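You operate a simulated robot arm through the tools that you are given. There is no shell and no other tool.

You are at the controls of a simulated robot arm. One attempt, no reset.

## Task
Stand the brown cup on the small white plate and wash off its milk ring with suds.
Fine: use the yellow cloth and put it back at its spot. Set down upright: brown cup. What is to be rubbed or washed off counts as gone when no trace of it is left.

It is judged by the outcome, as a careful person would: the job done as asked, and still so three seconds after it is handed in. It fails if anything else is knocked over, pushed out of place, dropped, spilled or broken. Flat cloth is picked up by pressing the open fingertips on it (5 to 10 N) and closing them slowly along it; thin cloth reads only 2 to 8 mm in the jaws.

## Robot
A 6-joint arm with a fingered hand, fixed in place. Base frame: the origin is on the floor under the middle of its stand, x ahead of it, y to its left, z up. Lengths are in mm, angles in rad, forces in N, time in s.
It reaches about 812 mm from its shoulder. Its first joint turns from -2.897 to 2.897 rad. Payload 4 kg.
The TCP is the grasp point between the finger pads, 20 mm short of the fingertips. In the tool frame z runs along the fingers and y along their closing line. The gripper opens to 140 mm; its body begins 54 mm behind the TCP. The gripper is a hand of 3 fingers: y runs from the thumb to the fingers, the wrist lies at [0, 0, -215] in the tool frame, and closing takes about 1.5 s.
Orientation is that of the tool frame in the base frame, as a unit quaternion [x, y, z, w]. With the fingers straight down and closing along the base's y, the tool's x points along the base's -x, its y along +y and its z along -z.

## Interface
- The arm moves only by the tool apply_moves. Its argument "commands" is a list of rows, each a list of 6 numbers: the turn, a rotation vector about the tool's x, y, z in degrees, then the shift along the tool's x, y, z in mm. In form: [[rx, ry, rz, dx, dy, dz], ...]. A call has 1 to 20 rows; each row is the pose to reach, as a shift and turn from the pose commanded when the call began, along the tool's axes at that moment. "grip" is the finger opening in mm, from 0 to 140, set as the call begins (left out, the last holds). A row lasts 0.2 s, in which the tool goes at most 50 mm and 0.15 rad; a call with a longer step from one row to the next is refused whole, and so is a gripper value outside its range. Where a pose cannot be reached the arm comes as near as it can. A force on the tool above 40 N (or 10 N above the force at the start of the call, whichever is more), or a blocked arm, ends the call early, and 0.2 s more pass. The fingers move at their own pace (about 45 mm/s each) and stop on an object; they squeeze with about 27 N. The grip force told is the motor's: it shows also when the fingers shut on nothing. Time passes only in rows, and 0.2 s behind the last, so rows that repeat a pose let the fingers close. The reply holds the time, the measured pose of the TCP, the force on the tool along the base axes, the opening and the grip force, in the units named above and with some noise, with the torque about the TCP (base axes, N m) and any sound that the robot's microphone picked up, and new pictures: "show" is both (left out), scene, wrist or none.
- Cameras (640 x 400 px; columns grow to the right, rows downward): "scene" is fixed at [225.1, 507.2, 1666.8]; the picture's right is [-0.56, -0.83, 0.00], its down [-0.80, 0.54, -0.28] and it looks along [0.23, -0.15, -0.96] (base axes); focal length 319 px, centre (320, 200). "wrist" rides on the gripper at [74, -43, -79] in the tool frame; the picture's right is [0.50, 0.87, 0.00], its down [-0.59, 0.34, -0.73] and it looks along [-0.64, 0.37, 0.68] (tool axes); focal length 275 px, centre (320, 200). There is no depth. A picture from a camera that has moved, and an enlarged one, comes with that camera's place and axes in the base frame and with its lens. The place of the scene camera against the robot may be out by one fixed shift of up to 18 mm in any direction.
- raise_lower(by): moves the trunk up (or, below 0, down) by that many mm; the arm rides with it, the base frame stays. It gives what a move gives, with no picture.
- curl_fingers(finger1, finger2, thumb_bend): sets how far each is bent, from 0 (flat) to 1 (curled in); at 0.3 the hand is open as for a grip, at 0.7 the pads meet at the TCP. One left out holds its place. A second passes; each finger stops where it meets its share of the squeeze, and holds until it gets a number again. A gripper value or a shape takes the hand back. It gives what a move gives, with no picture; readings hold the bend of each and the force on the fingers (four entries, about 0 where the hand has none), thumb and palm.
- set_grasp(shape): the hand has 3 fingers and takes this shape, open, in about a second: jaw (thumb against the fingers, like two jaws); tri (thumb and two fingers); tip (a fingertip pinch); poke (one finger out to press); point (the index stretched); flat (the hand flat); cup (the hand cupped); fist (a fist). The gripper value then closes the fingers along that shape, each until it touches; the sizes above hold for jaw. It gives what a move gives, with no picture.
- enlarge(camera, box): a new picture of the part [left, top, right, bottom] of that camera's present view, enlarged. It takes no simulated time.
- close_job(): hands the job in; it is judged then, once.

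Nothing tells you positions but the pictures and the camera data. Unless the task says otherwise, let go and move clear before handing in.

The tools are called after "Call:" by a JSON object that holds its "api" and its "payload". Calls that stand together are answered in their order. apply_moves: Moves the arm, as the interface text tells. Its arguments: {"type":"object","properties":{"commands":{"type":"array"},"grip":{"type":"number"},"show":{"type":"string","enum":["both","scene","wrist","none"]}},"required":["commands"]} The other tools are called the same way: raise_lower (by) moves the trunk up or down; set_grasp (shape) gives the hand a shape; curl_fingers (finger1, finger2, thumb_bend) moves the fingers one by one; enlarge (camera, box) takes an enlarged picture of a part of a camera's view; close_job () hands the job in.

At the start:

```text
time: 0.0
eef_pos: [341.3, 247.9, 1211.5]
tool_rot: [0.0, 1.0, 0.0, 0.0]
force: [0.8, -0.2, 0.3]
torque: [0.04, -0.02, 0.02]
opening: 140.1
grasp_force: 0.1
shape: jaw
bend: [0.3, 0.3, 0.3]
finger forces: [0.1, 0.0, 0.0, 0.0, 0.0, 0.1]
trunk travel left (down, up): [-200.0, 390.0]
```

scene: 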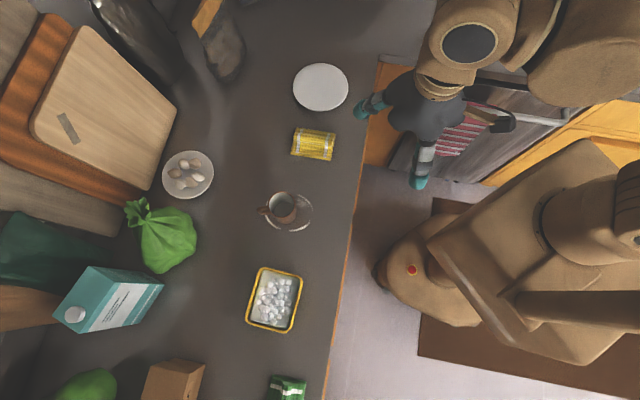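
wrist: 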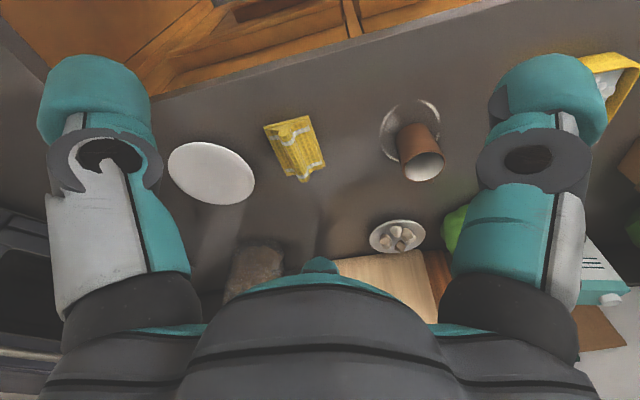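

I see a counter with a white plate, a yellow folded cloth, a brown cup on a saucer, a yellow-rimmed tray with suds (or ice or sugar cubes), a plate of eggs and other items. I'll enlarge the views first to identify the objects and the milk ring.

Call:
{"api": "enlarge", "payload": {"camera": "scene", "box": [230, 160, 350, 250]}}

Call:
{"api": "enlarge", "payload": {"camera": "scene", "box": [230, 50, 380, 170]}}

Call:
{"api": "enlarge", "payload": {"camera": "scene", "box": [220, 250, 340, 400]}}

Call:
{"api": "enlarge", "payload": {"camera": "wrist", "box": [360, 80, 480, 200]}}

Call:
{"api": "enlarge", "payload": {"camera": "wrist", "box": [150, 80, 350, 220]}}

```text
4.44 times, centred on (290, 205) of scene
camera zoom: at [225.1, 507.2, 1666.8], right [-0.56, -0.83, 0.0], down [-0.8, 0.54, -0.28], along [0.23, -0.15, -0.96], focal length 1418 px, centre (453, 178)
```

zoom: 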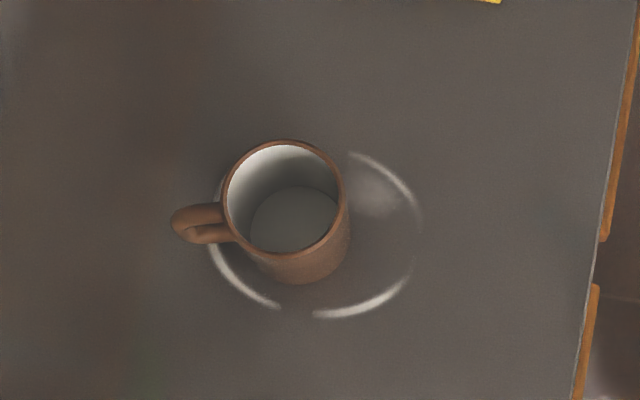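

```text
3.33 times, centred on (305, 110) of scene
camera zoom: at [225.1, 507.2, 1666.8], right [-0.56, -0.83, 0.0], down [-0.8, 0.54, -0.28], along [0.23, -0.15, -0.96], focal length 1063 px, centre (370, 500)
```

zoom: 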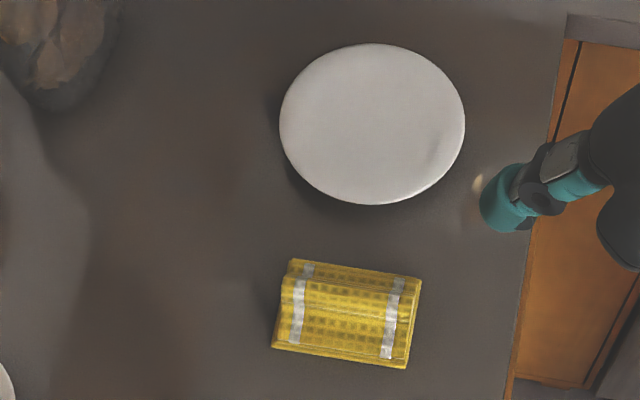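

```text
2.67 times, centred on (280, 325) of scene
camera zoom: at [225.1, 507.2, 1666.8], right [-0.56, -0.83, 0.0], down [-0.8, 0.54, -0.28], along [0.23, -0.15, -0.96], focal length 851 px, centre (427, -133)
```

zoom: 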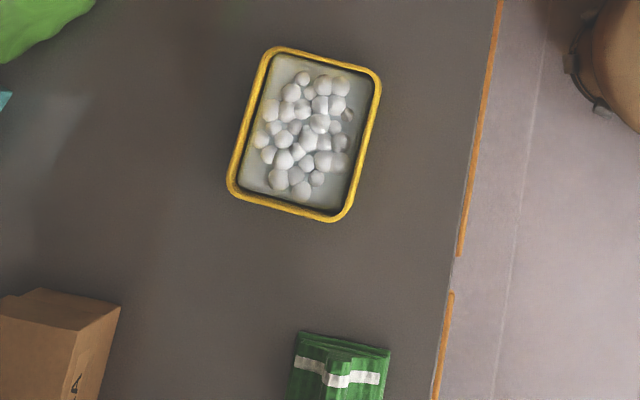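

```text
3.33 times, centred on (420, 140) of wrist
camera zoom: at [266.7, 203.5, 1291.7], right [-0.5, 0.87, 0.0], down [0.59, 0.34, 0.73], along [0.64, 0.37, -0.68], focal length 918 px, centre (-13, 400)
```

zoom: 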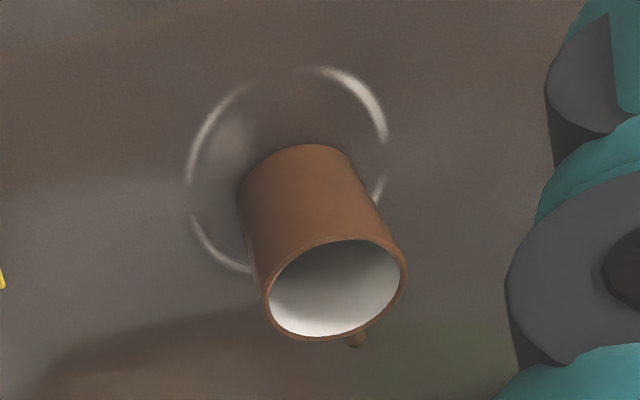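

```text
2.86 times, centred on (250, 150) of wrist
camera zoom: at [266.7, 203.5, 1291.7], right [-0.5, 0.87, 0.0], down [0.59, 0.34, 0.73], along [0.64, 0.37, -0.68], focal length 786 px, centre (520, 343)
```

zoom: 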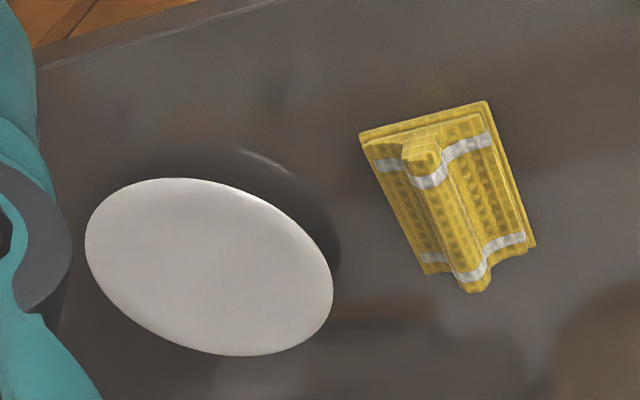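

The cup stands inside a white milk ring on the counter. The empty white plate is near (684, 200), the yellow cloth near (554, 318), the cup near (430, 499) and the suds tray near (270, 607). I'll move the hand for a second view so I can fix heights and positions.

Call:
{"api": "apply_moves", "payload": {"commands": [[0, 0, 0, 10, 30, 20], [0, 0, 0, 20, 60, 40], [0, 0, 0, 30, 90, 60], [0, 0, 0, 40, 120, 80], [0, 0, 0, 40, 150, 100], [0, 0, 0, 40, 150, 100], [0, 0, 0, 40, 150, 100]]}}

```text
time: 1.6
eef_pos: [299.1, 397.3, 1114.0]
tool_rot: [0.0, 1.0, 0.0, 0.0]
force: [0.1, -0.3, 0.4]
torque: [-0.01, 0.06, -0.02]
opening: 139.8
grasp_force: 0.0
shape: jaw
bend: [0.3, 0.3, 0.3]
finger forces: [0.0, 0.1, 0.0, 0.0, 0.1, 0.1]
trunk travel left (down, up): [-200.0, 390.0]
camera wrist: at [224.8, 353.3, 1192.2], right [-0.5, 0.87, 0.0], down [0.59, 0.34, 0.73], along [0.64, 0.37, -0.68], focal length 275 px, centre (320, 200)
```

scene: 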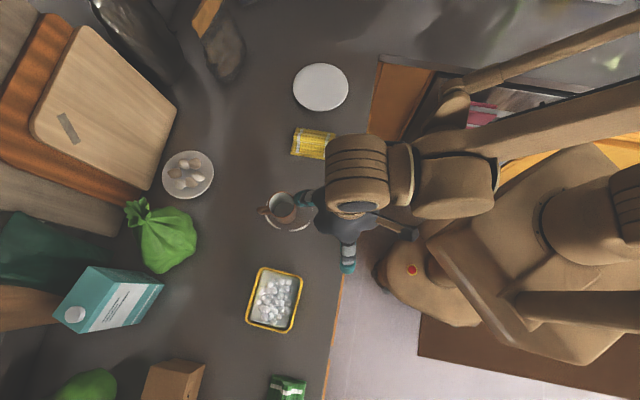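
wrist: 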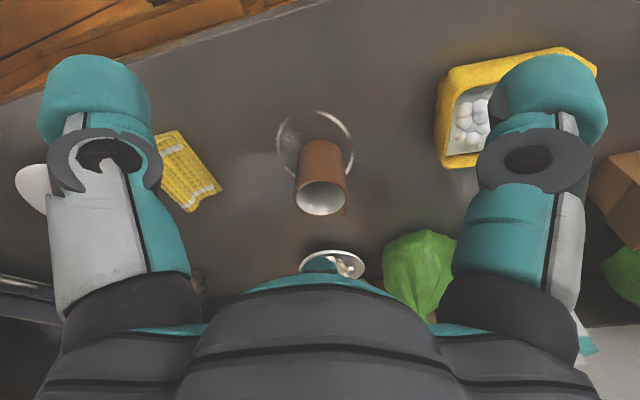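

The cup and ring are now near the middle of the wrist view. I'll enlarge that area to triangulate positions.

Call:
{"api": "enlarge", "payload": {"camera": "wrist", "box": [260, 90, 388, 220]}}

Call:
{"api": "enlarge", "payload": {"camera": "wrist", "box": [420, 30, 620, 180]}}

Call:
{"api": "enlarge", "payload": {"camera": "wrist", "box": [140, 110, 260, 230]}}

```text
3.08 times, centred on (324, 155) of wrist
camera zoom: at [224.8, 353.3, 1192.2], right [-0.5, 0.87, 0.0], down [0.59, 0.34, 0.73], along [0.64, 0.37, -0.68], focal length 847 px, centre (308, 338)
```

zoom: 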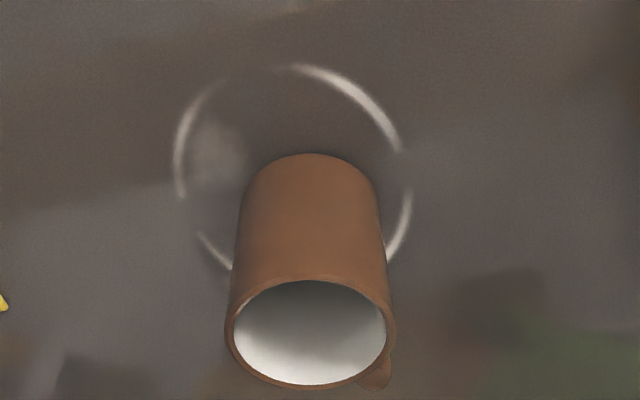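

```text
2.67 times, centred on (520, 105) of wrist
camera zoom: at [224.8, 353.3, 1192.2], right [-0.5, 0.87, 0.0], down [0.59, 0.34, 0.73], along [0.64, 0.37, -0.68], focal length 734 px, centre (-213, 453)
```

zoom: 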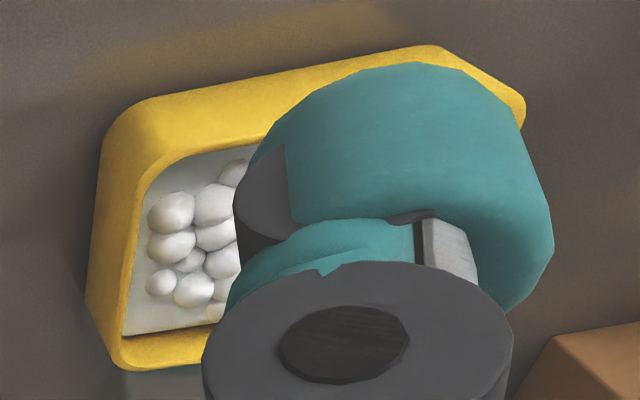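

```text
3.33 times, centred on (200, 170) of wrist
camera zoom: at [224.8, 353.3, 1192.2], right [-0.5, 0.87, 0.0], down [0.59, 0.34, 0.73], along [0.64, 0.37, -0.68], focal length 918 px, centre (720, 300)
```

zoom: 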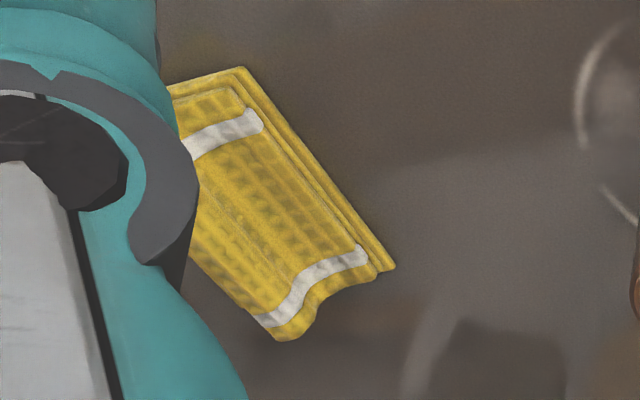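

Triangulating puts the counter at about z 909, the ring's centre near (410, 453) with a radius of about 50, and the cup's centre near (416, 465). The cup is about 60 mm wide with its rim near z 986, and its handle points toward (0.56, 0.83). Next I'll turn the hand so the fingers close across the handle line and hover over the cup.

Call:
{"api": "apply_moves", "payload": {"commands": [[0, 0, -8, -17, 10, 6], [0, 0, -16, -34, 19, 12], [0, 0, -24, -50, 29, 18], [0, 0, -32, -67, 39, 24], [0, 0, -40, -84, 48, 30], [0, 0, -48, -101, 58, 36], [0, 0, -54, -117, 68, 40], [0, 0, -54, -117, 68, 40], [0, 0, -54, -117, 68, 40]]}}

```text
time: 3.6
eef_pos: [418.6, 465.3, 1072.0]
tool_rot: [-0.455, 0.89, 0.0, 0.001]
force: [-0.1, 0.1, 0.2]
torque: [0.04, 0.0, 0.0]
opening: 140.0
grasp_force: 0.0
shape: jaw
bend: [0.3, 0.3, 0.3]
finger forces: [0.1, 0.0, 0.1, 0.0, 0.0, 0.0]
trunk travel left (down, up): [-200.0, 390.0]
camera wrist: at [409.4, 378.9, 1151.4], right [-0.99, 0.1, 0.0], down [0.07, 0.68, 0.73], along [0.08, 0.73, -0.68], focal length 275 px, centre (320, 200)
```

scene: 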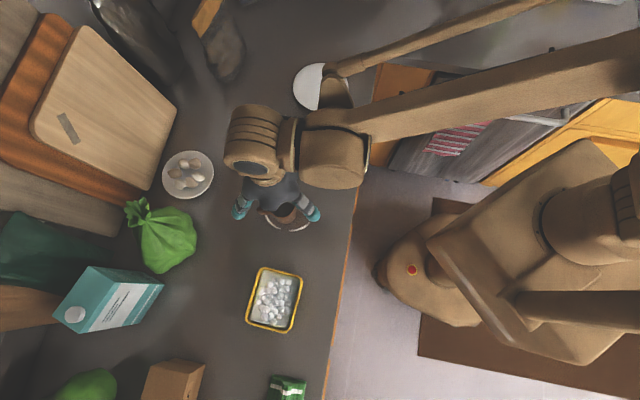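
wrist: 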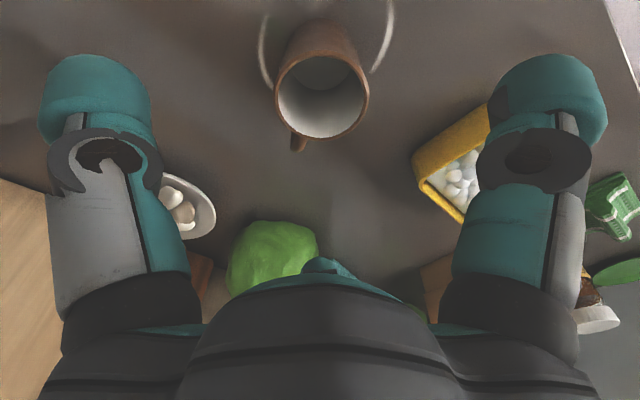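

The hand is centred over the cup, with thumb and fingers either side and clear of the handle. I'll lower it to mid-cup at about z 950.

Call:
{"api": "apply_moves", "payload": {"commands": [[0, 0, 0, 1, 0, 25], [0, 0, 0, 2, 0, 50], [0, 0, 0, 3, 0, 75], [0, 0, 0, 3, 0, 100], [0, 0, 0, 3, 0, 121], [0, 0, 0, 3, 0, 121]]}}

```text
time: 5.0
eef_pos: [417.0, 463.2, 950.9]
tool_rot: [-0.454, 0.891, 0.0, 0.0]
force: [-0.3, 0.3, -0.5]
torque: [0.0, 0.03, -0.03]
opening: 139.8
grasp_force: 0.1
shape: jaw
bend: [0.3, 0.3, 0.3]
finger forces: [0.0, 0.0, 0.0, 0.1, 0.0, 0.0]
trunk travel left (down, up): [-200.0, 390.0]
camera wrist: at [407.5, 376.6, 1029.5], right [-0.99, 0.1, 0.0], down [0.07, 0.68, 0.73], along [0.08, 0.73, -0.68], focal length 275 px, centre (320, 200)
```

scene: 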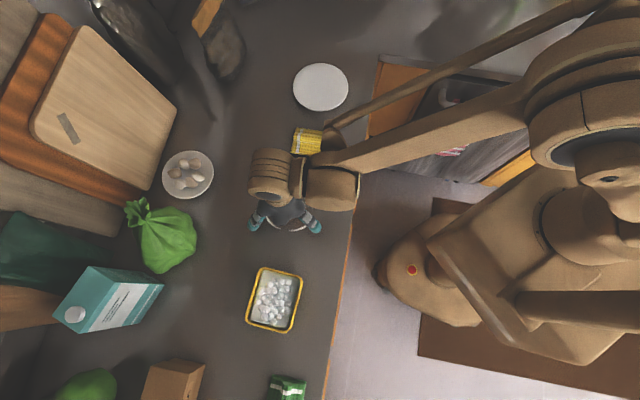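
wrist: 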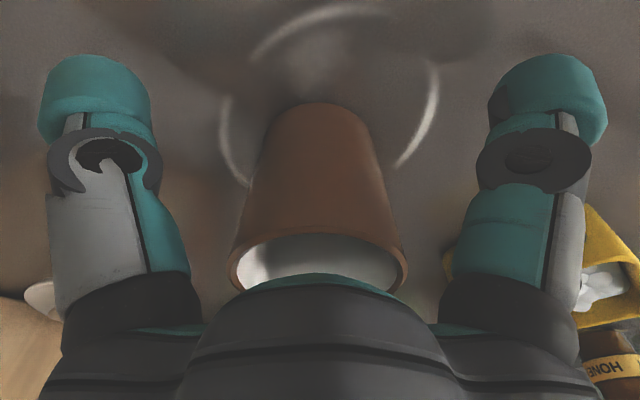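

The cup sits squarely between thumb and fingers. I'll close on it now.

Call:
{"api": "apply_moves", "payload": {"commands": [[0, 0, 0, 0, 0, 0], [0, 0, 0, 0, 0, 0], [0, 0, 0, 0, 0, 0], [0, 0, 0, 0, 0, 0], [0, 0, 0, 0, 0, 0], [0, 0, 0, 0, 0, 0], [0, 0, 0, 0, 0, 0], [0, 0, 0, 0, 0, 0]], "grip": 40, "show": "wrist"}}

```text
time: 6.8
eef_pos: [417.4, 463.4, 952.0]
tool_rot: [-0.454, 0.891, 0.0, 0.001]
force: [0.7, 0.2, 0.4]
torque: [-0.01, 0.0, -0.01]
opening: 46.5
grasp_force: 26.7
shape: jaw
bend: [0.43, 0.41, 0.41]
finger forces: [23.5, 23.4, 0.0, 0.0, 24.3, 0.1]
trunk travel left (down, up): [-200.0, 390.0]
camera wrist: at [407.6, 376.8, 1029.7], right [-0.99, 0.1, 0.0], down [0.07, 0.68, 0.73], along [0.08, 0.73, -0.68], focal length 275 px, centre (320, 200)
```

wrist: 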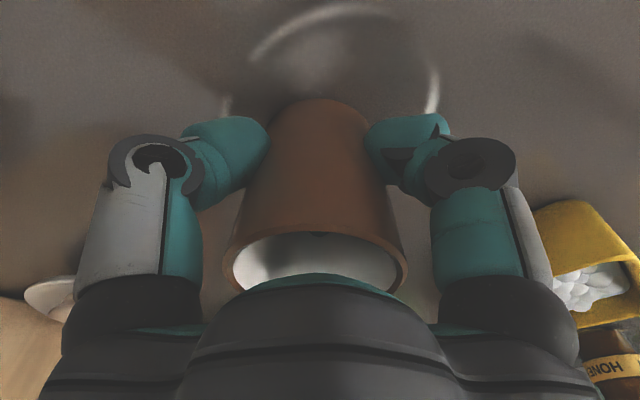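

All three digits hold the cup evenly. I'll lift it straight up and check.

Call:
{"api": "apply_moves", "payload": {"commands": [[0, 0, 0, 0, 0, -5], [0, 0, 0, 0, 0, -15], [0, 0, 0, 0, 0, -30], [0, 0, 0, 0, 0, -50], [0, 0, 0, 0, 0, -70], [0, 0, 0, 0, 0, -90], [0, 0, 0, 0, 0, -105], [0, 0, 0, 0, 0, -110], [0, 0, 0, 0, 0, -110]]}}

```text
time: 8.8
eef_pos: [415.5, 463.6, 1061.1]
tool_rot: [-0.455, 0.891, 0.0, 0.0]
force: [0.1, 0.6, -2.1]
torque: [-0.04, 0.03, 0.0]
opening: 46.4
grasp_force: 26.6
shape: jaw
bend: [0.43, 0.41, 0.41]
finger forces: [23.5, 23.4, 0.0, 0.0, 24.2, 0.0]
trunk travel left (down, up): [-200.0, 390.0]
camera wrist: at [406.1, 377.5, 1140.1], right [-0.99, 0.1, 0.0], down [0.07, 0.68, 0.73], along [0.08, 0.73, -0.68], focal length 275 px, centre (320, 200)
```

scene: 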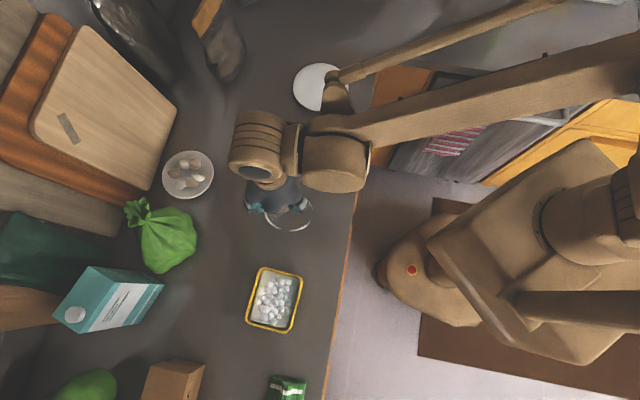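
wrist: 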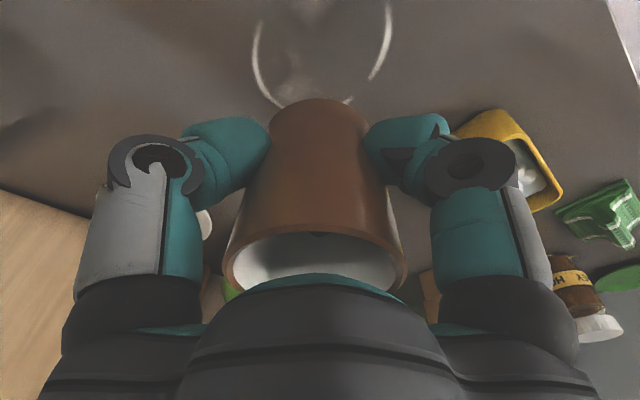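

The cup is held securely. The ring and a faint smudge inside it are now visible. I'll carry the cup over to hover above the white plate, turning the hand back as I go.

Call:
{"api": "apply_moves", "payload": {"commands": [[0, 0, 2, 3, -12, -5], [0, 0, 6, 8, -36, -12], [0, 0, 11, 14, -64, -18], [0, 0, 16, 21, -94, -24], [0, 0, 21, 28, -124, -30], [0, 0, 26, 35, -154, -35], [0, 0, 31, 42, -184, -39], [0, 0, 36, 48, -214, -39], [0, 0, 41, 55, -244, -39], [0, 0, 46, 62, -274, -39], [0, 0, 50, 68, -304, -39], [0, 0, 53, 73, -328, -39], [0, 0, 54, 76, -344, -39], [0, 0, 54, 76, -344, -39], [0, 0, 54, 76, -344, -39]]}}

```text
time: 12.0
eef_pos: [650.7, 199.0, 1102.1]
tool_rot: [0.0, 1.0, 0.0, 0.0]
force: [-0.2, 0.4, -1.0]
torque: [-0.01, -0.02, 0.0]
opening: 46.6
grasp_force: 26.9
shape: jaw
bend: [0.43, 0.41, 0.41]
finger forces: [23.6, 23.4, 0.0, 0.2, 24.2, 0.0]
trunk travel left (down, up): [-200.0, 390.0]
camera wrist: at [576.2, 155.8, 1180.5], right [-0.5, 0.87, 0.0], down [0.59, 0.34, 0.73], along [0.64, 0.37, -0.68], focal length 275 px, centre (320, 200)
```

scene: 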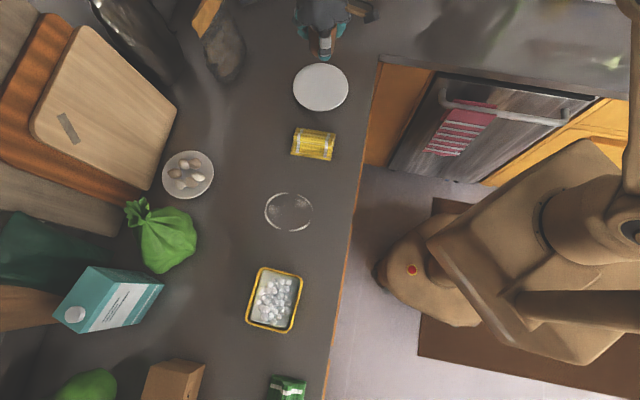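
wrist: 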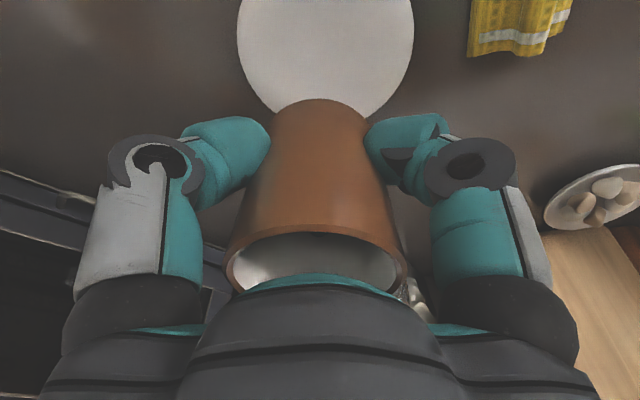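

The cup hovers over the plate, which shows behind it. I'll enlarge to find the plate's exact centre and rim shape.

Call:
{"api": "enlarge", "payload": {"camera": "wrist", "box": [225, 0, 425, 125]}}

Call:
{"api": "enlarge", "payload": {"camera": "scene", "box": [270, 30, 370, 180]}}

Call:
{"api": "enlarge", "payload": {"camera": "scene", "box": [240, 170, 350, 250]}}

```text
3.20 times, centred on (325, 62) of wrist
camera zoom: at [576.2, 155.8, 1180.5], right [-0.5, 0.87, 0.0], down [0.59, 0.34, 0.73], along [0.64, 0.37, -0.68], focal length 881 px, centre (304, 640)
```

zoom: 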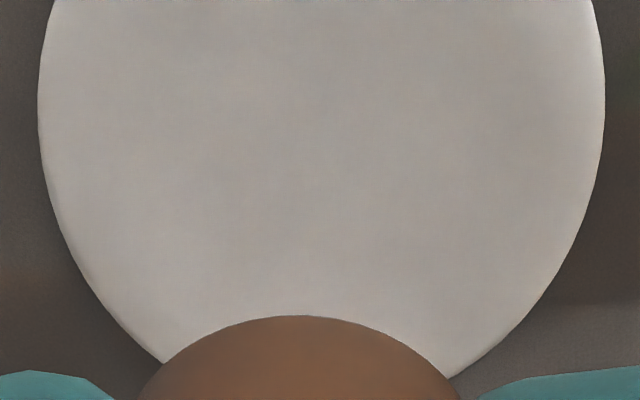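

```text
2.67 times, centred on (320, 105) of scene
camera zoom: at [225.1, 507.2, 1666.8], right [-0.56, -0.83, 0.0], down [-0.8, 0.54, -0.28], along [0.23, -0.15, -0.96], focal length 851 px, centre (320, 453)
```

zoom: 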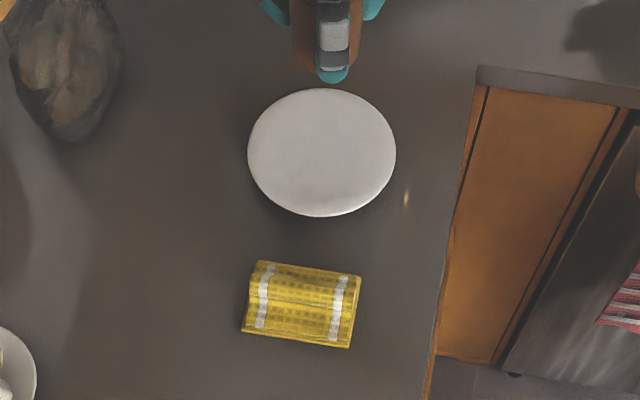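

```text
5.00 times, centred on (295, 210) of scene
camera zoom: at [225.1, 507.2, 1666.8], right [-0.56, -0.83, 0.0], down [-0.8, 0.54, -0.28], along [0.23, -0.15, -0.96], focal length 1595 px, centre (445, 150)
```

zoom: 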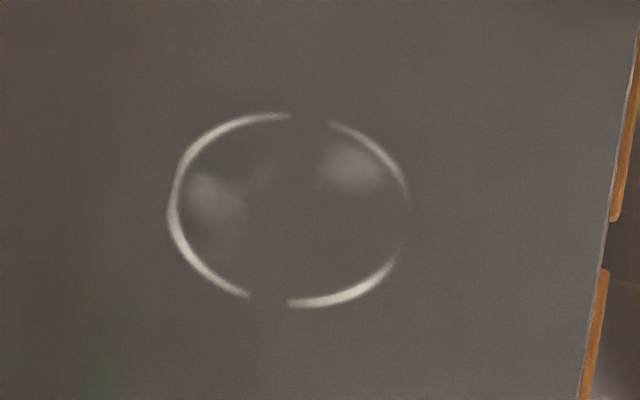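

The plate's centre works out at about (653, 204) with a radius of about 76, and the cup is centred in the grip. I'll line up over it and come down to just above the surface.

Call:
{"api": "apply_moves", "payload": {"commands": [[0, 0, 0, -2, 5, 10], [0, 0, 0, -2.3, 5, 30], [0, 0, 0, -2.3, 5, 55], [0, 0, 0, -2.3, 5, 80], [0, 0, 0, -2.3, 5, 100], [0, 0, 0, -2.3, 5, 115], [0, 0, 0, -2.3, 5, 118], [0, 0, 0, -2.3, 5, 118]]}}

```text
time: 13.8
eef_pos: [652.4, 203.5, 983.7]
tool_rot: [0.0, 1.0, 0.0, 0.0]
force: [0.1, 0.0, -1.7]
torque: [0.0, 0.01, -0.02]
opening: 46.3
grasp_force: 27.1
shape: jaw
bend: [0.43, 0.41, 0.41]
finger forces: [23.5, 23.5, 0.0, 0.1, 24.1, 0.0]
trunk travel left (down, up): [-200.0, 390.0]
camera wrist: at [578.2, 160.2, 1061.4], right [-0.5, 0.87, 0.0], down [0.59, 0.34, 0.73], along [0.64, 0.37, -0.68], focal length 275 px, centre (320, 200)
```

scene: 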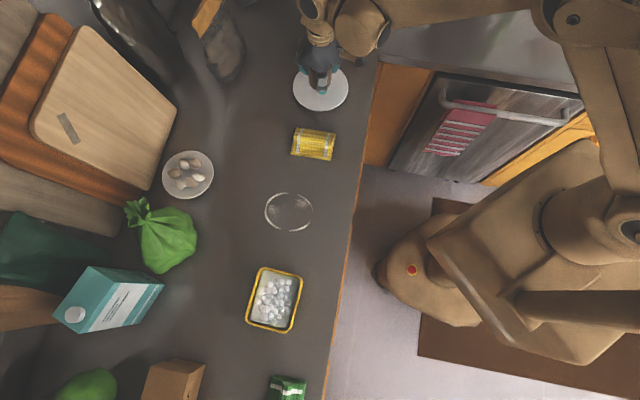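
wrist: 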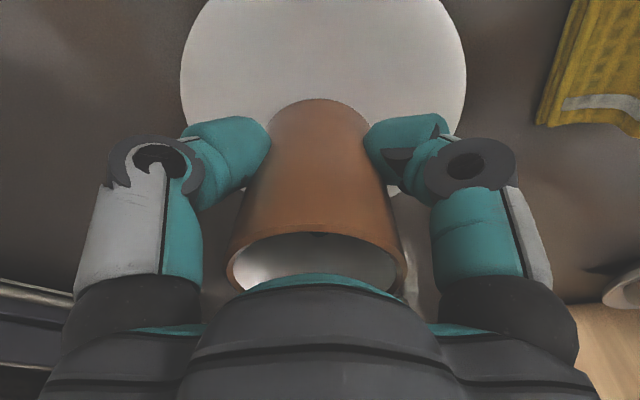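

The plate sits centred under the cup. I'll ease down while watching the force.

Call:
{"api": "apply_moves", "payload": {"commands": [[0, 0, 0, -0.5, 0.5, 2], [0, 0, 0, -0.5, 0.5, 4], [0, 0, 0, -0.5, 0.5, 6], [0, 0, 0, -0.5, 0.5, 8], [0, 0, 0, -0.5, 0.5, 10], [0, 0, 0, -0.5, 0.5, 10]], "show": "wrist"}}

```text
time: 15.2
eef_pos: [653.1, 205.1, 973.1]
tool_rot: [0.0, 1.0, 0.0, 0.0]
force: [-0.1, 0.5, -1.8]
torque: [0.02, 0.03, -0.03]
opening: 46.5
grasp_force: 27.1
shape: jaw
bend: [0.43, 0.41, 0.41]
finger forces: [23.5, 23.4, 0.0, 0.0, 24.1, 0.1]
trunk travel left (down, up): [-200.0, 390.0]
camera wrist: at [578.5, 161.1, 1051.2], right [-0.5, 0.87, 0.0], down [0.59, 0.34, 0.73], along [0.64, 0.37, -0.68], focal length 275 px, centre (320, 200)
```

wrist: 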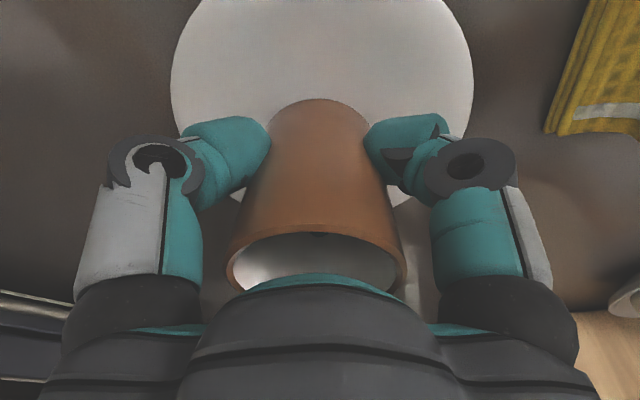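

Call:
{"api": "apply_moves", "payload": {"commands": [[0, 0, 0, 0, 0, 1.5], [0, 0, 0, 0, 0, 3], [0, 0, 0, 0, 0, 4.5], [0, 0, 0, 0, 0, 6], [0, 0, 0, 0, 0, 6]], "show": "wrist"}}

```text
time: 16.4
eef_pos: [652.7, 204.8, 968.4]
tool_rot: [0.0, 1.0, -0.001, 0.001]
force: [6.7, 1.7, 27.5]
torque: [-0.16, -0.16, 0.1]
opening: 47.3
grasp_force: 27.2
shape: jaw
bend: [0.43, 0.41, 0.41]
finger forces: [26.6, 30.5, 0.1, 0.1, 32.9, 0.0]
trunk travel left (down, up): [-200.0, 390.0]
camera wrist: at [577.6, 160.7, 1046.5], right [-0.5, 0.87, 0.0], down [0.59, 0.34, 0.74], along [0.64, 0.37, -0.68], focal length 275 px, centre (320, 200)
```

wrist: 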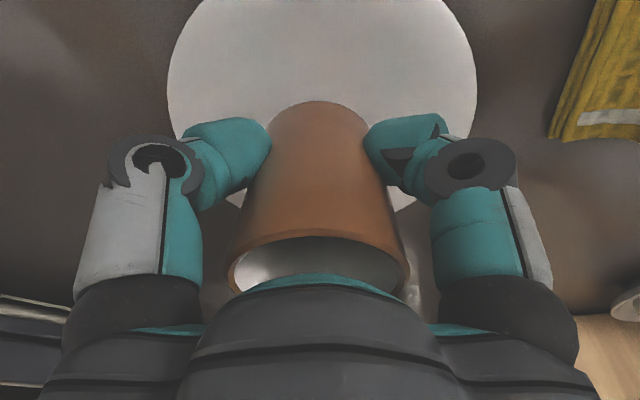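

There's contact with the plate at 27 N, so the cup is seated. I'll back off slightly to unload it, then open the hand.

Call:
{"api": "apply_moves", "payload": {"commands": [[0, 0, 0, 0, 0, -1], [0, 0, 0, 0, 0, -1.6], [0, 0, 0, 0, 0, -1.6], [0, 0, 0, 0, 0, -1.6]], "show": "none"}}

```text
time: 17.4
eef_pos: [653.5, 205.2, 968.6]
tool_rot: [0.0, 1.0, 0.001, 0.0]
force: [2.2, -0.4, 8.2]
torque: [-0.14, -0.09, 0.08]
opening: 47.3
grasp_force: 27.8
shape: jaw
bend: [0.43, 0.41, 0.41]
finger forces: [26.0, 28.5, 0.1, 0.0, 30.3, 0.0]
trunk travel left (down, up): [-200.0, 390.0]
```

Call:
{"api": "apply_moves", "payload": {"commands": [[0, 0, 0, 0, 0, -0.4], [0, 0, 0, 0, 0, -0.4], [0, 0, 0, 0, 0, -0.4], [0, 0, 0, 0, 0, -0.4], [0, 0, 0, 0, 0, -0.4], [0, 0, 0, 0, 0, -0.4], [0, 0, 0, 0, 0, -0.4], [0, 0, 0, 0, 0, -0.4]], "grip": 140}}

```text
time: 19.2
eef_pos: [653.5, 205.5, 969.6]
tool_rot: [0.0, 1.0, 0.0, 0.0]
force: [0.2, -0.8, 0.1]
torque: [0.01, 0.0, 0.02]
opening: 139.8
grasp_force: 0.0
shape: jaw
bend: [0.3, 0.3, 0.3]
finger forces: [0.0, 0.0, 0.0, 0.0, 0.0, 0.0]
trunk travel left (down, up): [-200.0, 390.0]
camera wrist: at [578.6, 161.3, 1048.0], right [-0.5, 0.87, 0.0], down [0.59, 0.34, 0.73], along [0.64, 0.37, -0.68], focal length 275 px, centre (320, 200)
```

scene: 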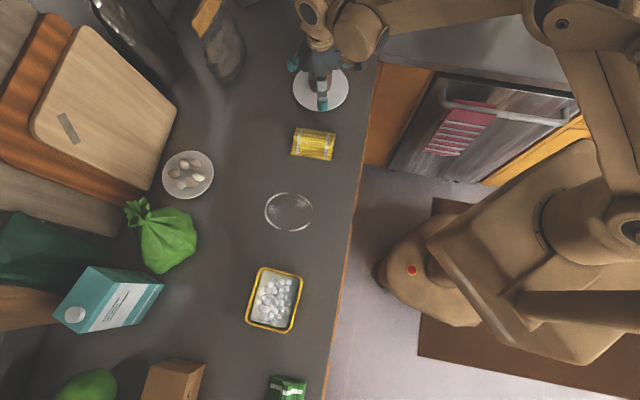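
wrist: 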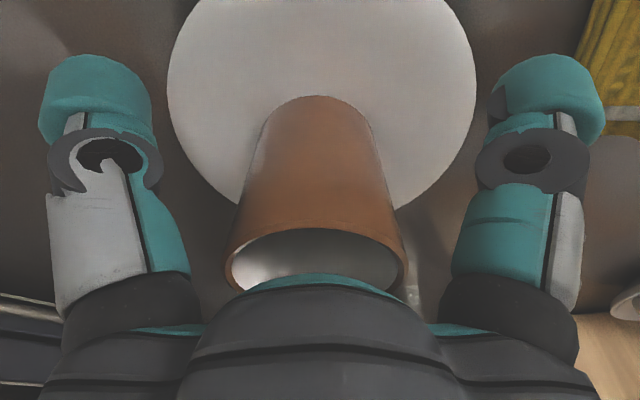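

The cup stands freely on the plate. I'll rise clear of it, then move to look at the yellow cloth.

Call:
{"api": "apply_moves", "payload": {"commands": [[0, 0, 0, 0, 0, -10], [0, 0, 0, 0, 0, -30], [0, 0, 0, 0, 0, -55], [0, 0, 0, 0, 0, -80], [0, 0, 0, 0, 0, -110], [0, 0, 0, 0, 0, -140], [0, 0, 0, 40, 10, -140], [0, 0, 0, 80, 20, -135], [0, 0, 0, 120, 30, -125], [0, 0, 0, 160, 40, -115], [0, 0, 0, 200, 50, -105], [0, 0, 0, 220, 55, -100], [0, 0, 0, 220, 55, -100]]}}

```text
time: 22.0
eef_pos: [432.7, 258.8, 1069.3]
tool_rot: [0.0, 1.0, -0.001, 0.0]
force: [-0.5, -1.2, -1.0]
torque: [-0.01, 0.01, 0.02]
opening: 140.0
grasp_force: 0.1
shape: jaw
bend: [0.3, 0.3, 0.3]
finger forces: [0.1, 0.0, 0.0, 0.0, 0.1, 0.0]
trunk travel left (down, up): [-200.0, 390.0]
camera wrist: at [359.1, 215.9, 1147.8], right [-0.5, 0.87, 0.0], down [0.59, 0.34, 0.73], along [0.64, 0.37, -0.68], focal length 275 px, centre (320, 200)
```

scene: 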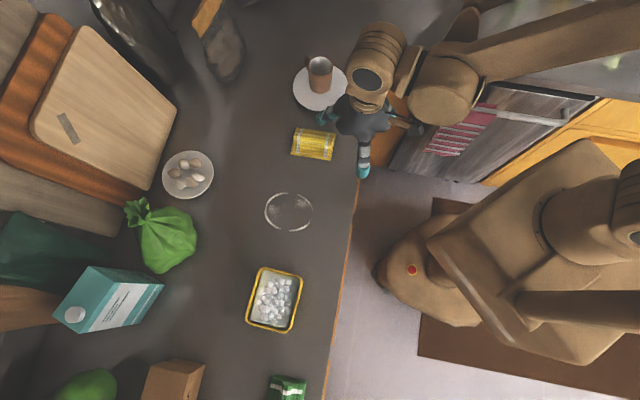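
wrist: 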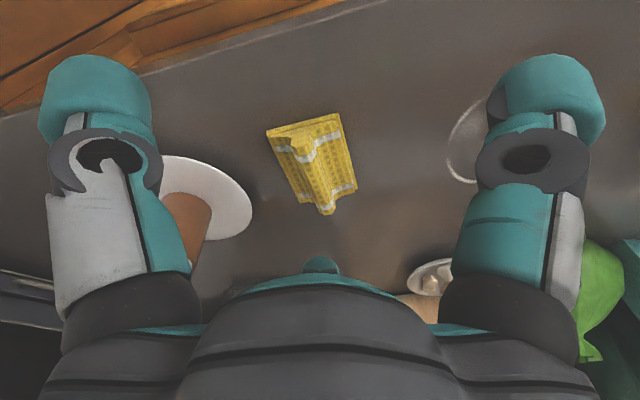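

Call:
{"api": "enlarge", "payload": {"camera": "wrist", "box": [248, 100, 376, 228]}}

Call:
{"api": "enlarge", "payload": {"camera": "scene", "box": [270, 105, 360, 175]}}

Call:
{"api": "enlarge", "payload": {"camera": "scene", "box": [280, 40, 370, 120]}}

```text
3.12 times, centred on (312, 164) of wrist
camera zoom: at [359.1, 215.9, 1147.8], right [-0.5, 0.87, 0.0], down [0.59, 0.34, 0.73], along [0.64, 0.37, -0.68], focal length 860 px, centre (345, 312)
```

zoom: 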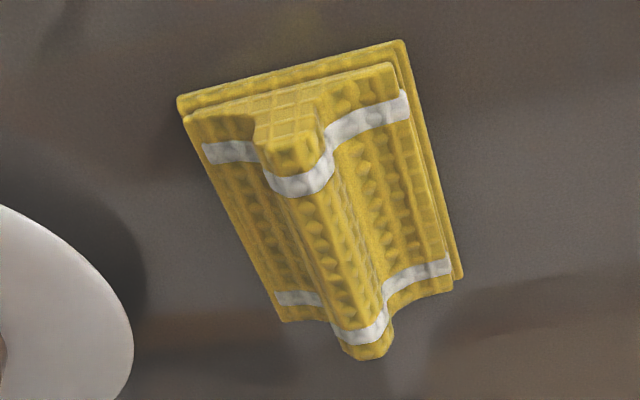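

```text
5.71 times, centred on (315, 140) of scene
camera zoom: at [225.1, 507.2, 1666.8], right [-0.56, -0.83, 0.0], down [-0.8, 0.54, -0.28], along [0.23, -0.15, -0.96], focal length 1823 px, centre (349, 543)
```

zoom: 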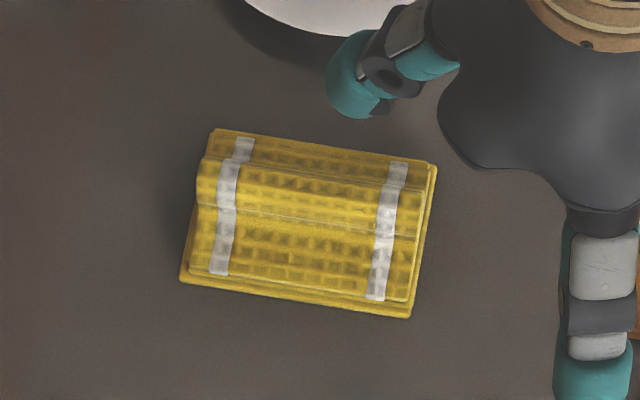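

```text
5.00 times, centred on (325, 80) of scene
camera zoom: at [225.1, 507.2, 1666.8], right [-0.56, -0.83, 0.0], down [-0.8, 0.54, -0.28], along [0.23, -0.15, -0.96], focal length 1595 px, centre (295, 800)
```

zoom: 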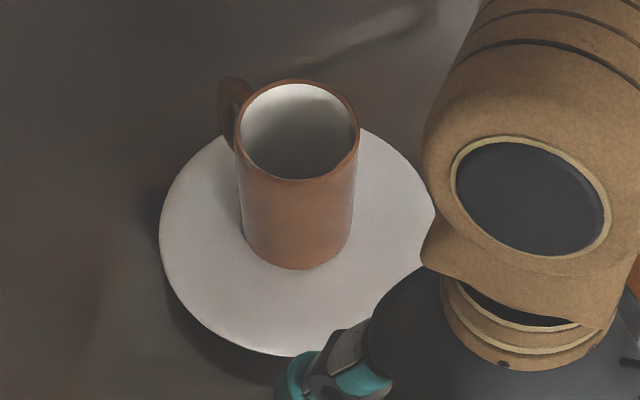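

The cup stands upright near the plate's centre. The cloth centre is near (532, 311), about 75×105 mm, with a raised ridge along a 46° line and a ridge top near z 948. I'll narrow the fingers, turn across the ridge and hover above it.

Call:
{"api": "apply_moves", "payload": {"commands": [[0, 0, -7, -16, 9, 5], [0, 0, -14, -33, 17, 15], [0, 0, -21, -50, 26, 25], [0, 0, -28, -66, 35, 35], [0, 0, -35, -83, 44, 45], [0, 0, -42, -97, 51, 55], [0, 0, -44, -99.3, 52.2, 59], [0, 0, -44, -99.3, 52.2, 59], [0, 0, -44, -99.3, 52.2, 59]], "grip": 70}}

```text
time: 24.0
eef_pos: [532.6, 312.0, 1010.3]
tool_rot: [-0.375, 0.927, 0.001, 0.0]
force: [0.1, 0.4, -1.1]
torque: [-0.05, 0.0, -0.01]
opening: 70.2
grasp_force: 0.0
shape: jaw
bend: [0.34, 0.34, 0.33]
finger forces: [0.0, 0.0, 0.0, 0.1, 0.1, 0.0]
trunk travel left (down, up): [-200.0, 390.0]
camera wrist: at [508.4, 228.1, 1088.7], right [-0.96, 0.28, 0.0], down [0.19, 0.65, 0.73], along [0.2, 0.71, -0.68], focal length 275 px, centre (320, 200)
```

scene: 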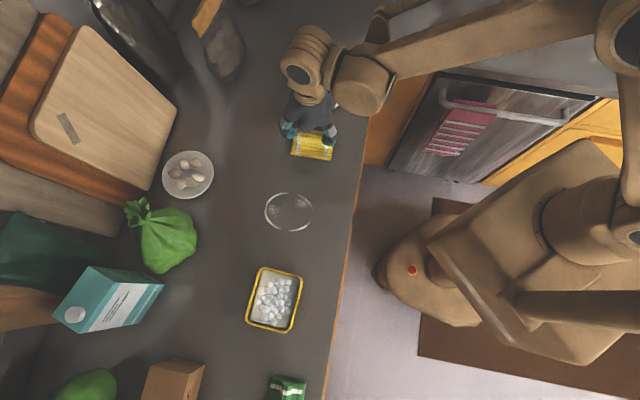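
wrist: 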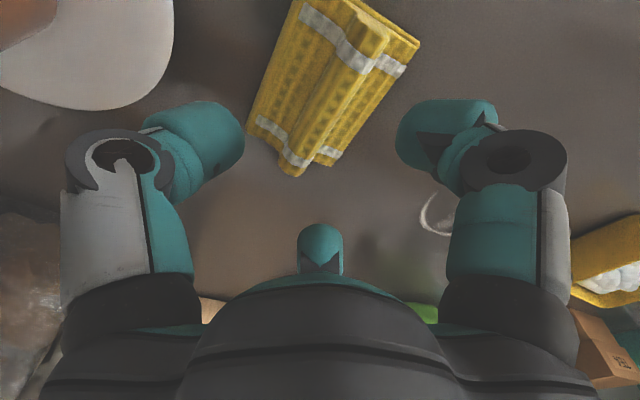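

The hover puts the cloth ridge slightly off the line between the digits. I'll enlarge to refine the ridge line before going down.

Call:
{"api": "enlarge", "payload": {"camera": "wrist", "box": [220, 0, 440, 190]}}

Call:
{"api": "enlarge", "payload": {"camera": "scene", "box": [265, 80, 365, 180]}}

```text
2.11 times, centred on (330, 95) of wrist
camera zoom: at [508.4, 228.1, 1088.7], right [-0.96, 0.28, 0.0], down [0.19, 0.65, 0.73], along [0.2, 0.71, -0.68], focal length 580 px, centre (299, 421)
```

zoom: 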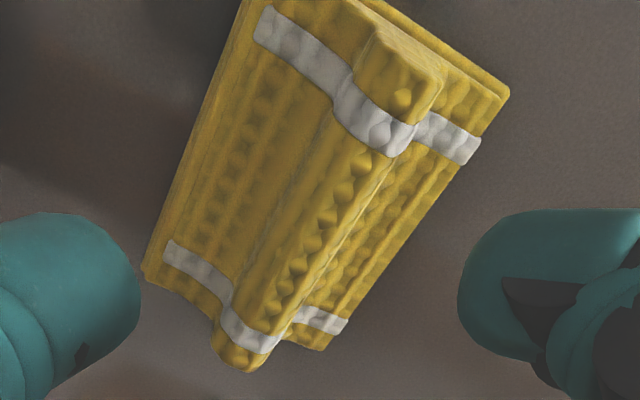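

```text
4.00 times, centred on (315, 130) of scene
camera zoom: at [225.1, 507.2, 1666.8], right [-0.56, -0.83, 0.0], down [-0.8, 0.54, -0.28], along [0.23, -0.15, -0.96], focal length 1276 px, centre (340, 480)
```

zoom: 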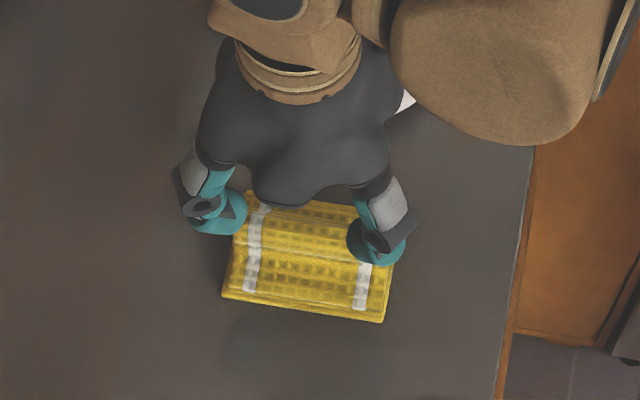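

The ridge line passes within about 1 mm of the hand's centre and is parallel to the jaws. I'll go straight down over it, watching the force.

Call:
{"api": "apply_moves", "payload": {"commands": [[0, 0, -1, 0, 0, 15], [0, 0, -1.5, 0, 0, 30], [0, 0, -1.5, 0, 0, 45], [0, 0, -1.5, 0, 0, 55], [0, 0, -1.5, 0, 0, 62], [0, 0, -1.5, 0, 0, 66], [0, 0, -1.5, 0, 0, 66]]}}

```text
time: 25.6
eef_pos: [533.3, 313.5, 944.4]
tool_rot: [-0.387, 0.922, -0.001, -0.001]
force: [-0.9, 0.7, 5.5]
torque: [0.03, 0.07, -0.05]
opening: 70.5
grasp_force: 0.1
shape: jaw
bend: [0.34, 0.34, 0.33]
finger forces: [2.5, 1.9, 0.0, 0.1, 0.0, 0.0]
trunk travel left (down, up): [-200.0, 390.0]
camera wrist: at [510.5, 228.7, 1023.0], right [-0.97, 0.25, 0.0], down [0.17, 0.66, 0.73], along [0.18, 0.71, -0.68], focal length 275 px, centre (320, 200)
```

scene: 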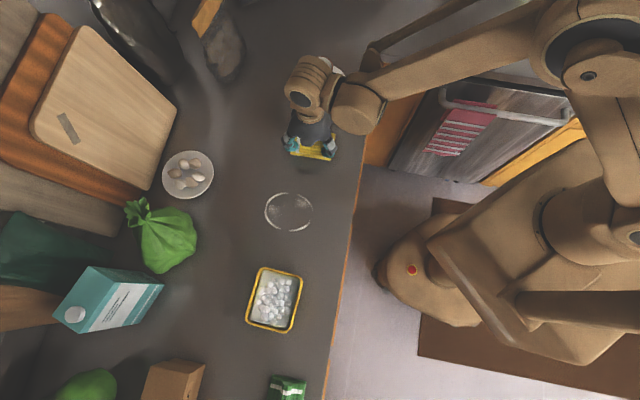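
wrist: 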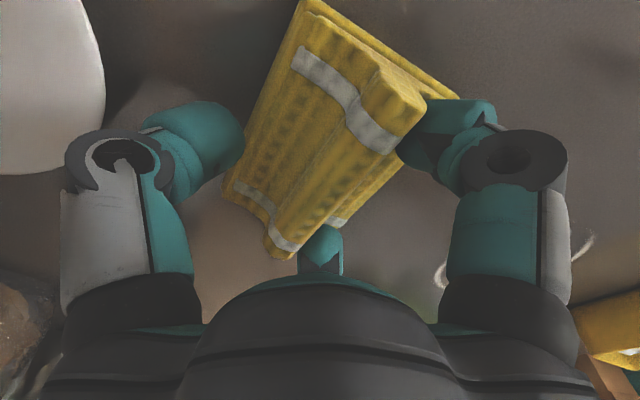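

The fingers touch the cloth layer at 5.5 N, but the thumb is still just off its edge. I'll lift a little, narrow the hand so all three tips are over the cloth, and press down again.

Call:
{"api": "apply_moves", "payload": {"commands": [[0, 0, 0, 0, 0, -4], [0, 0, 0, 0, 0, -8], [0, 0, 0, 0, 0, -8], [0, 0, 0, 0, 0, -8], [0, 0, 0, 0, 0, -8], [0, 0, 0, 0, 0, -8]], "grip": 46, "show": "none"}}

Call:
{"api": "apply_moves", "payload": {"commands": [[0, 0, 0, 0, 0, 2], [0, 0, 0, 0, 0, 4], [0, 0, 0, 0, 0, 6], [0, 0, 0, 0, 0, 7], [0, 0, 0, 0, 0, 7]]}}

```text
time: 27.0
eef_pos: [532.6, 312.3, 951.7]
tool_rot: [-0.387, 0.922, 0.0, 0.0]
force: [-0.1, -0.8, 0.1]
torque: [-0.02, 0.02, -0.01]
opening: 46.6
grasp_force: 0.0
shape: jaw
bend: [0.41, 0.41, 0.41]
finger forces: [0.1, 0.0, 0.1, 0.0, 0.0, 0.0]
trunk travel left (down, up): [-200.0, 390.0]
```

```text
time: 28.2
eef_pos: [532.8, 312.3, 945.1]
tool_rot: [-0.386, 0.922, 0.0, -0.001]
force: [0.4, 0.2, 2.7]
torque: [-0.04, -0.09, 0.01]
opening: 46.4
grasp_force: 0.1
shape: jaw
bend: [0.41, 0.41, 0.41]
finger forces: [0.2, 0.2, 0.0, 0.1, 2.2, 0.0]
trunk travel left (down, up): [-200.0, 390.0]
camera wrist: at [510.8, 228.4, 1023.1], right [-0.97, 0.25, 0.0], down [0.17, 0.66, 0.73], along [0.18, 0.71, -0.68], focal length 275 px, centre (320, 200)
```

scene: 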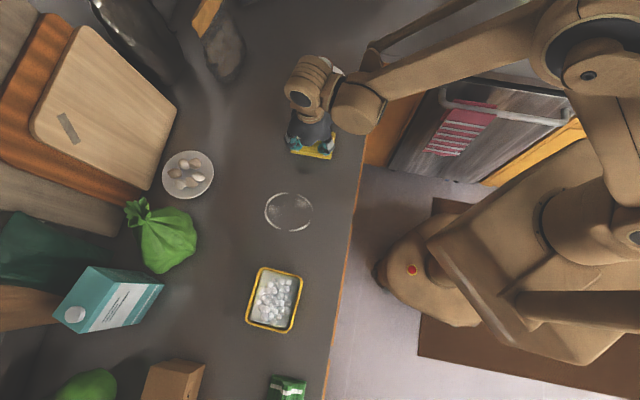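
wrist: 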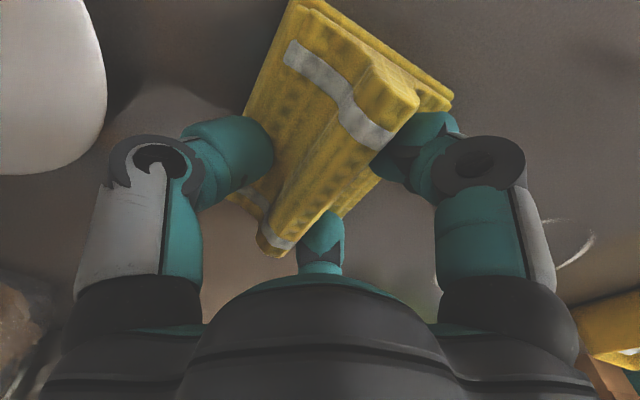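

Call:
{"api": "apply_moves", "payload": {"commands": [[0, 0, 0, 0, 0, 0.7], [0, 0, 0, 0, 0, 1.4], [0, 0, 0, 0, 0, 1.4]], "show": "none"}}

```text
time: 29.0
eef_pos: [531.9, 311.5, 944.0]
tool_rot: [-0.386, 0.922, 0.0, 0.0]
force: [1.9, 2.9, 13.5]
torque: [0.01, -0.21, 0.05]
opening: 47.3
grasp_force: 0.1
shape: jaw
bend: [0.42, 0.41, 0.41]
finger forces: [2.5, 4.5, 0.0, 0.0, 7.8, 0.0]
trunk travel left (down, up): [-200.0, 390.0]
```

That reads 13.5 N, slightly more than needed. I'll ease off a touch and close slowly in steps.

Call:
{"api": "apply_moves", "payload": {"commands": [[0, 0, 0, 0, 0, -0.6], [0, 0, 0, 0, 0, -0.6], [0, 0, 0, 0, 0, -0.6]], "grip": 40, "show": "none"}}

Call:
{"api": "apply_moves", "payload": {"commands": [[0, 0, 0, 0, 0, 0], [0, 0, 0, 0, 0, 0]], "grip": 34, "show": "wrist"}}

```text
time: 29.8
eef_pos: [532.1, 311.1, 943.0]
tool_rot: [-0.386, 0.922, 0.0, -0.001]
force: [-1.5, 0.8, 1.8]
torque: [-0.06, -0.09, 0.01]
opening: 31.2
grasp_force: 27.2
shape: jaw
bend: [1.0, 1.0, 0.46]
finger forces: [16.2, 15.7, 0.0, 0.1, 31.8, 0.0]
trunk travel left (down, up): [-200.0, 390.0]
```

```text
time: 30.4
eef_pos: [532.4, 311.5, 944.2]
tool_rot: [-0.387, 0.922, 0.0, 0.0]
force: [1.4, -1.4, 5.1]
torque: [-0.11, -0.08, -0.02]
opening: 34.2
grasp_force: 0.0
shape: jaw
bend: [0.46, 0.46, 0.46]
finger forces: [0.1, 0.1, 0.0, 0.0, 5.9, 0.0]
trunk travel left (down, up): [-200.0, 390.0]
camera wrist: at [510.9, 227.5, 1022.8], right [-0.97, 0.25, 0.0], down [0.17, 0.66, 0.73], along [0.18, 0.71, -0.68], focal length 275 px, centre (320, 200)
```

wrist: 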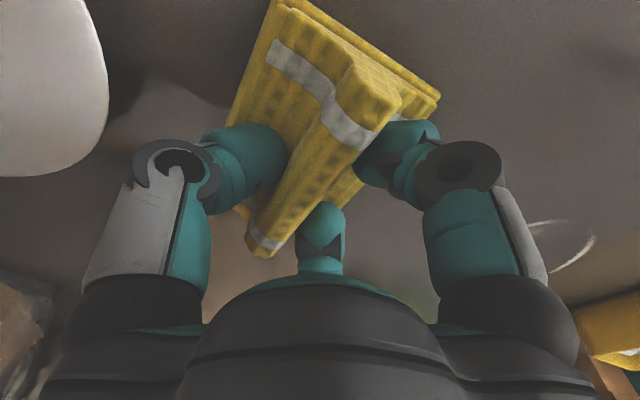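

The ridge was gripped for a moment, but my next step reopened the hand slightly, and the cloth seems to have shifted a few mm toward the thumb. I'll look closely before closing again.

Call:
{"api": "enlarge", "payload": {"camera": "wrist", "box": [200, 0, 460, 270]}}

Call:
{"api": "enlarge", "payload": {"camera": "scene", "box": [270, 105, 360, 175]}}

```text
1.48 times, centred on (330, 135) of wrist
camera zoom: at [510.9, 227.5, 1022.8], right [-0.97, 0.25, 0.0], down [0.17, 0.66, 0.73], along [0.18, 0.71, -0.68], focal length 408 px, centre (305, 296)
```

zoom: 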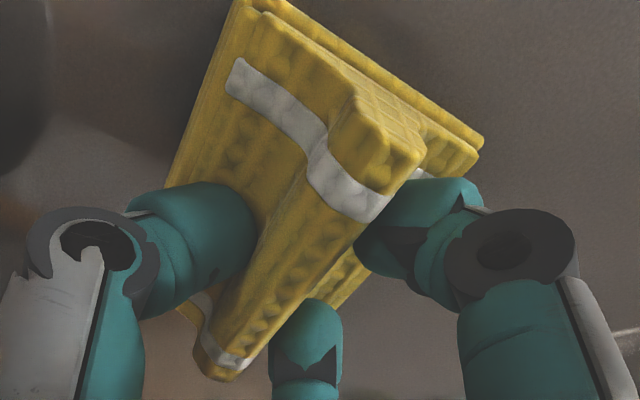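

```text
5.71 times, centred on (315, 140) of scene
camera zoom: at [225.1, 507.2, 1666.8], right [-0.56, -0.83, 0.0], down [-0.8, 0.54, -0.28], along [0.23, -0.15, -0.96], focal length 1823 px, centre (349, 543)
```

zoom: 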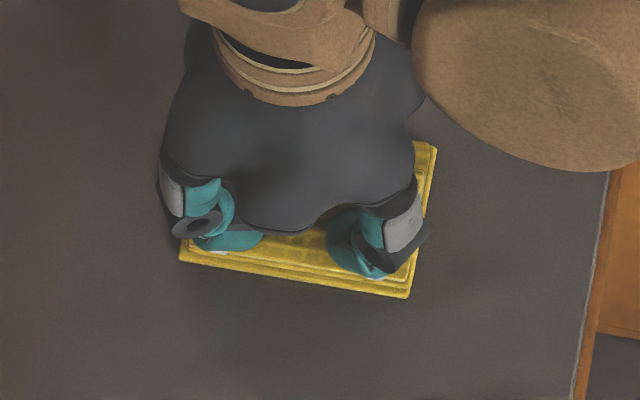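

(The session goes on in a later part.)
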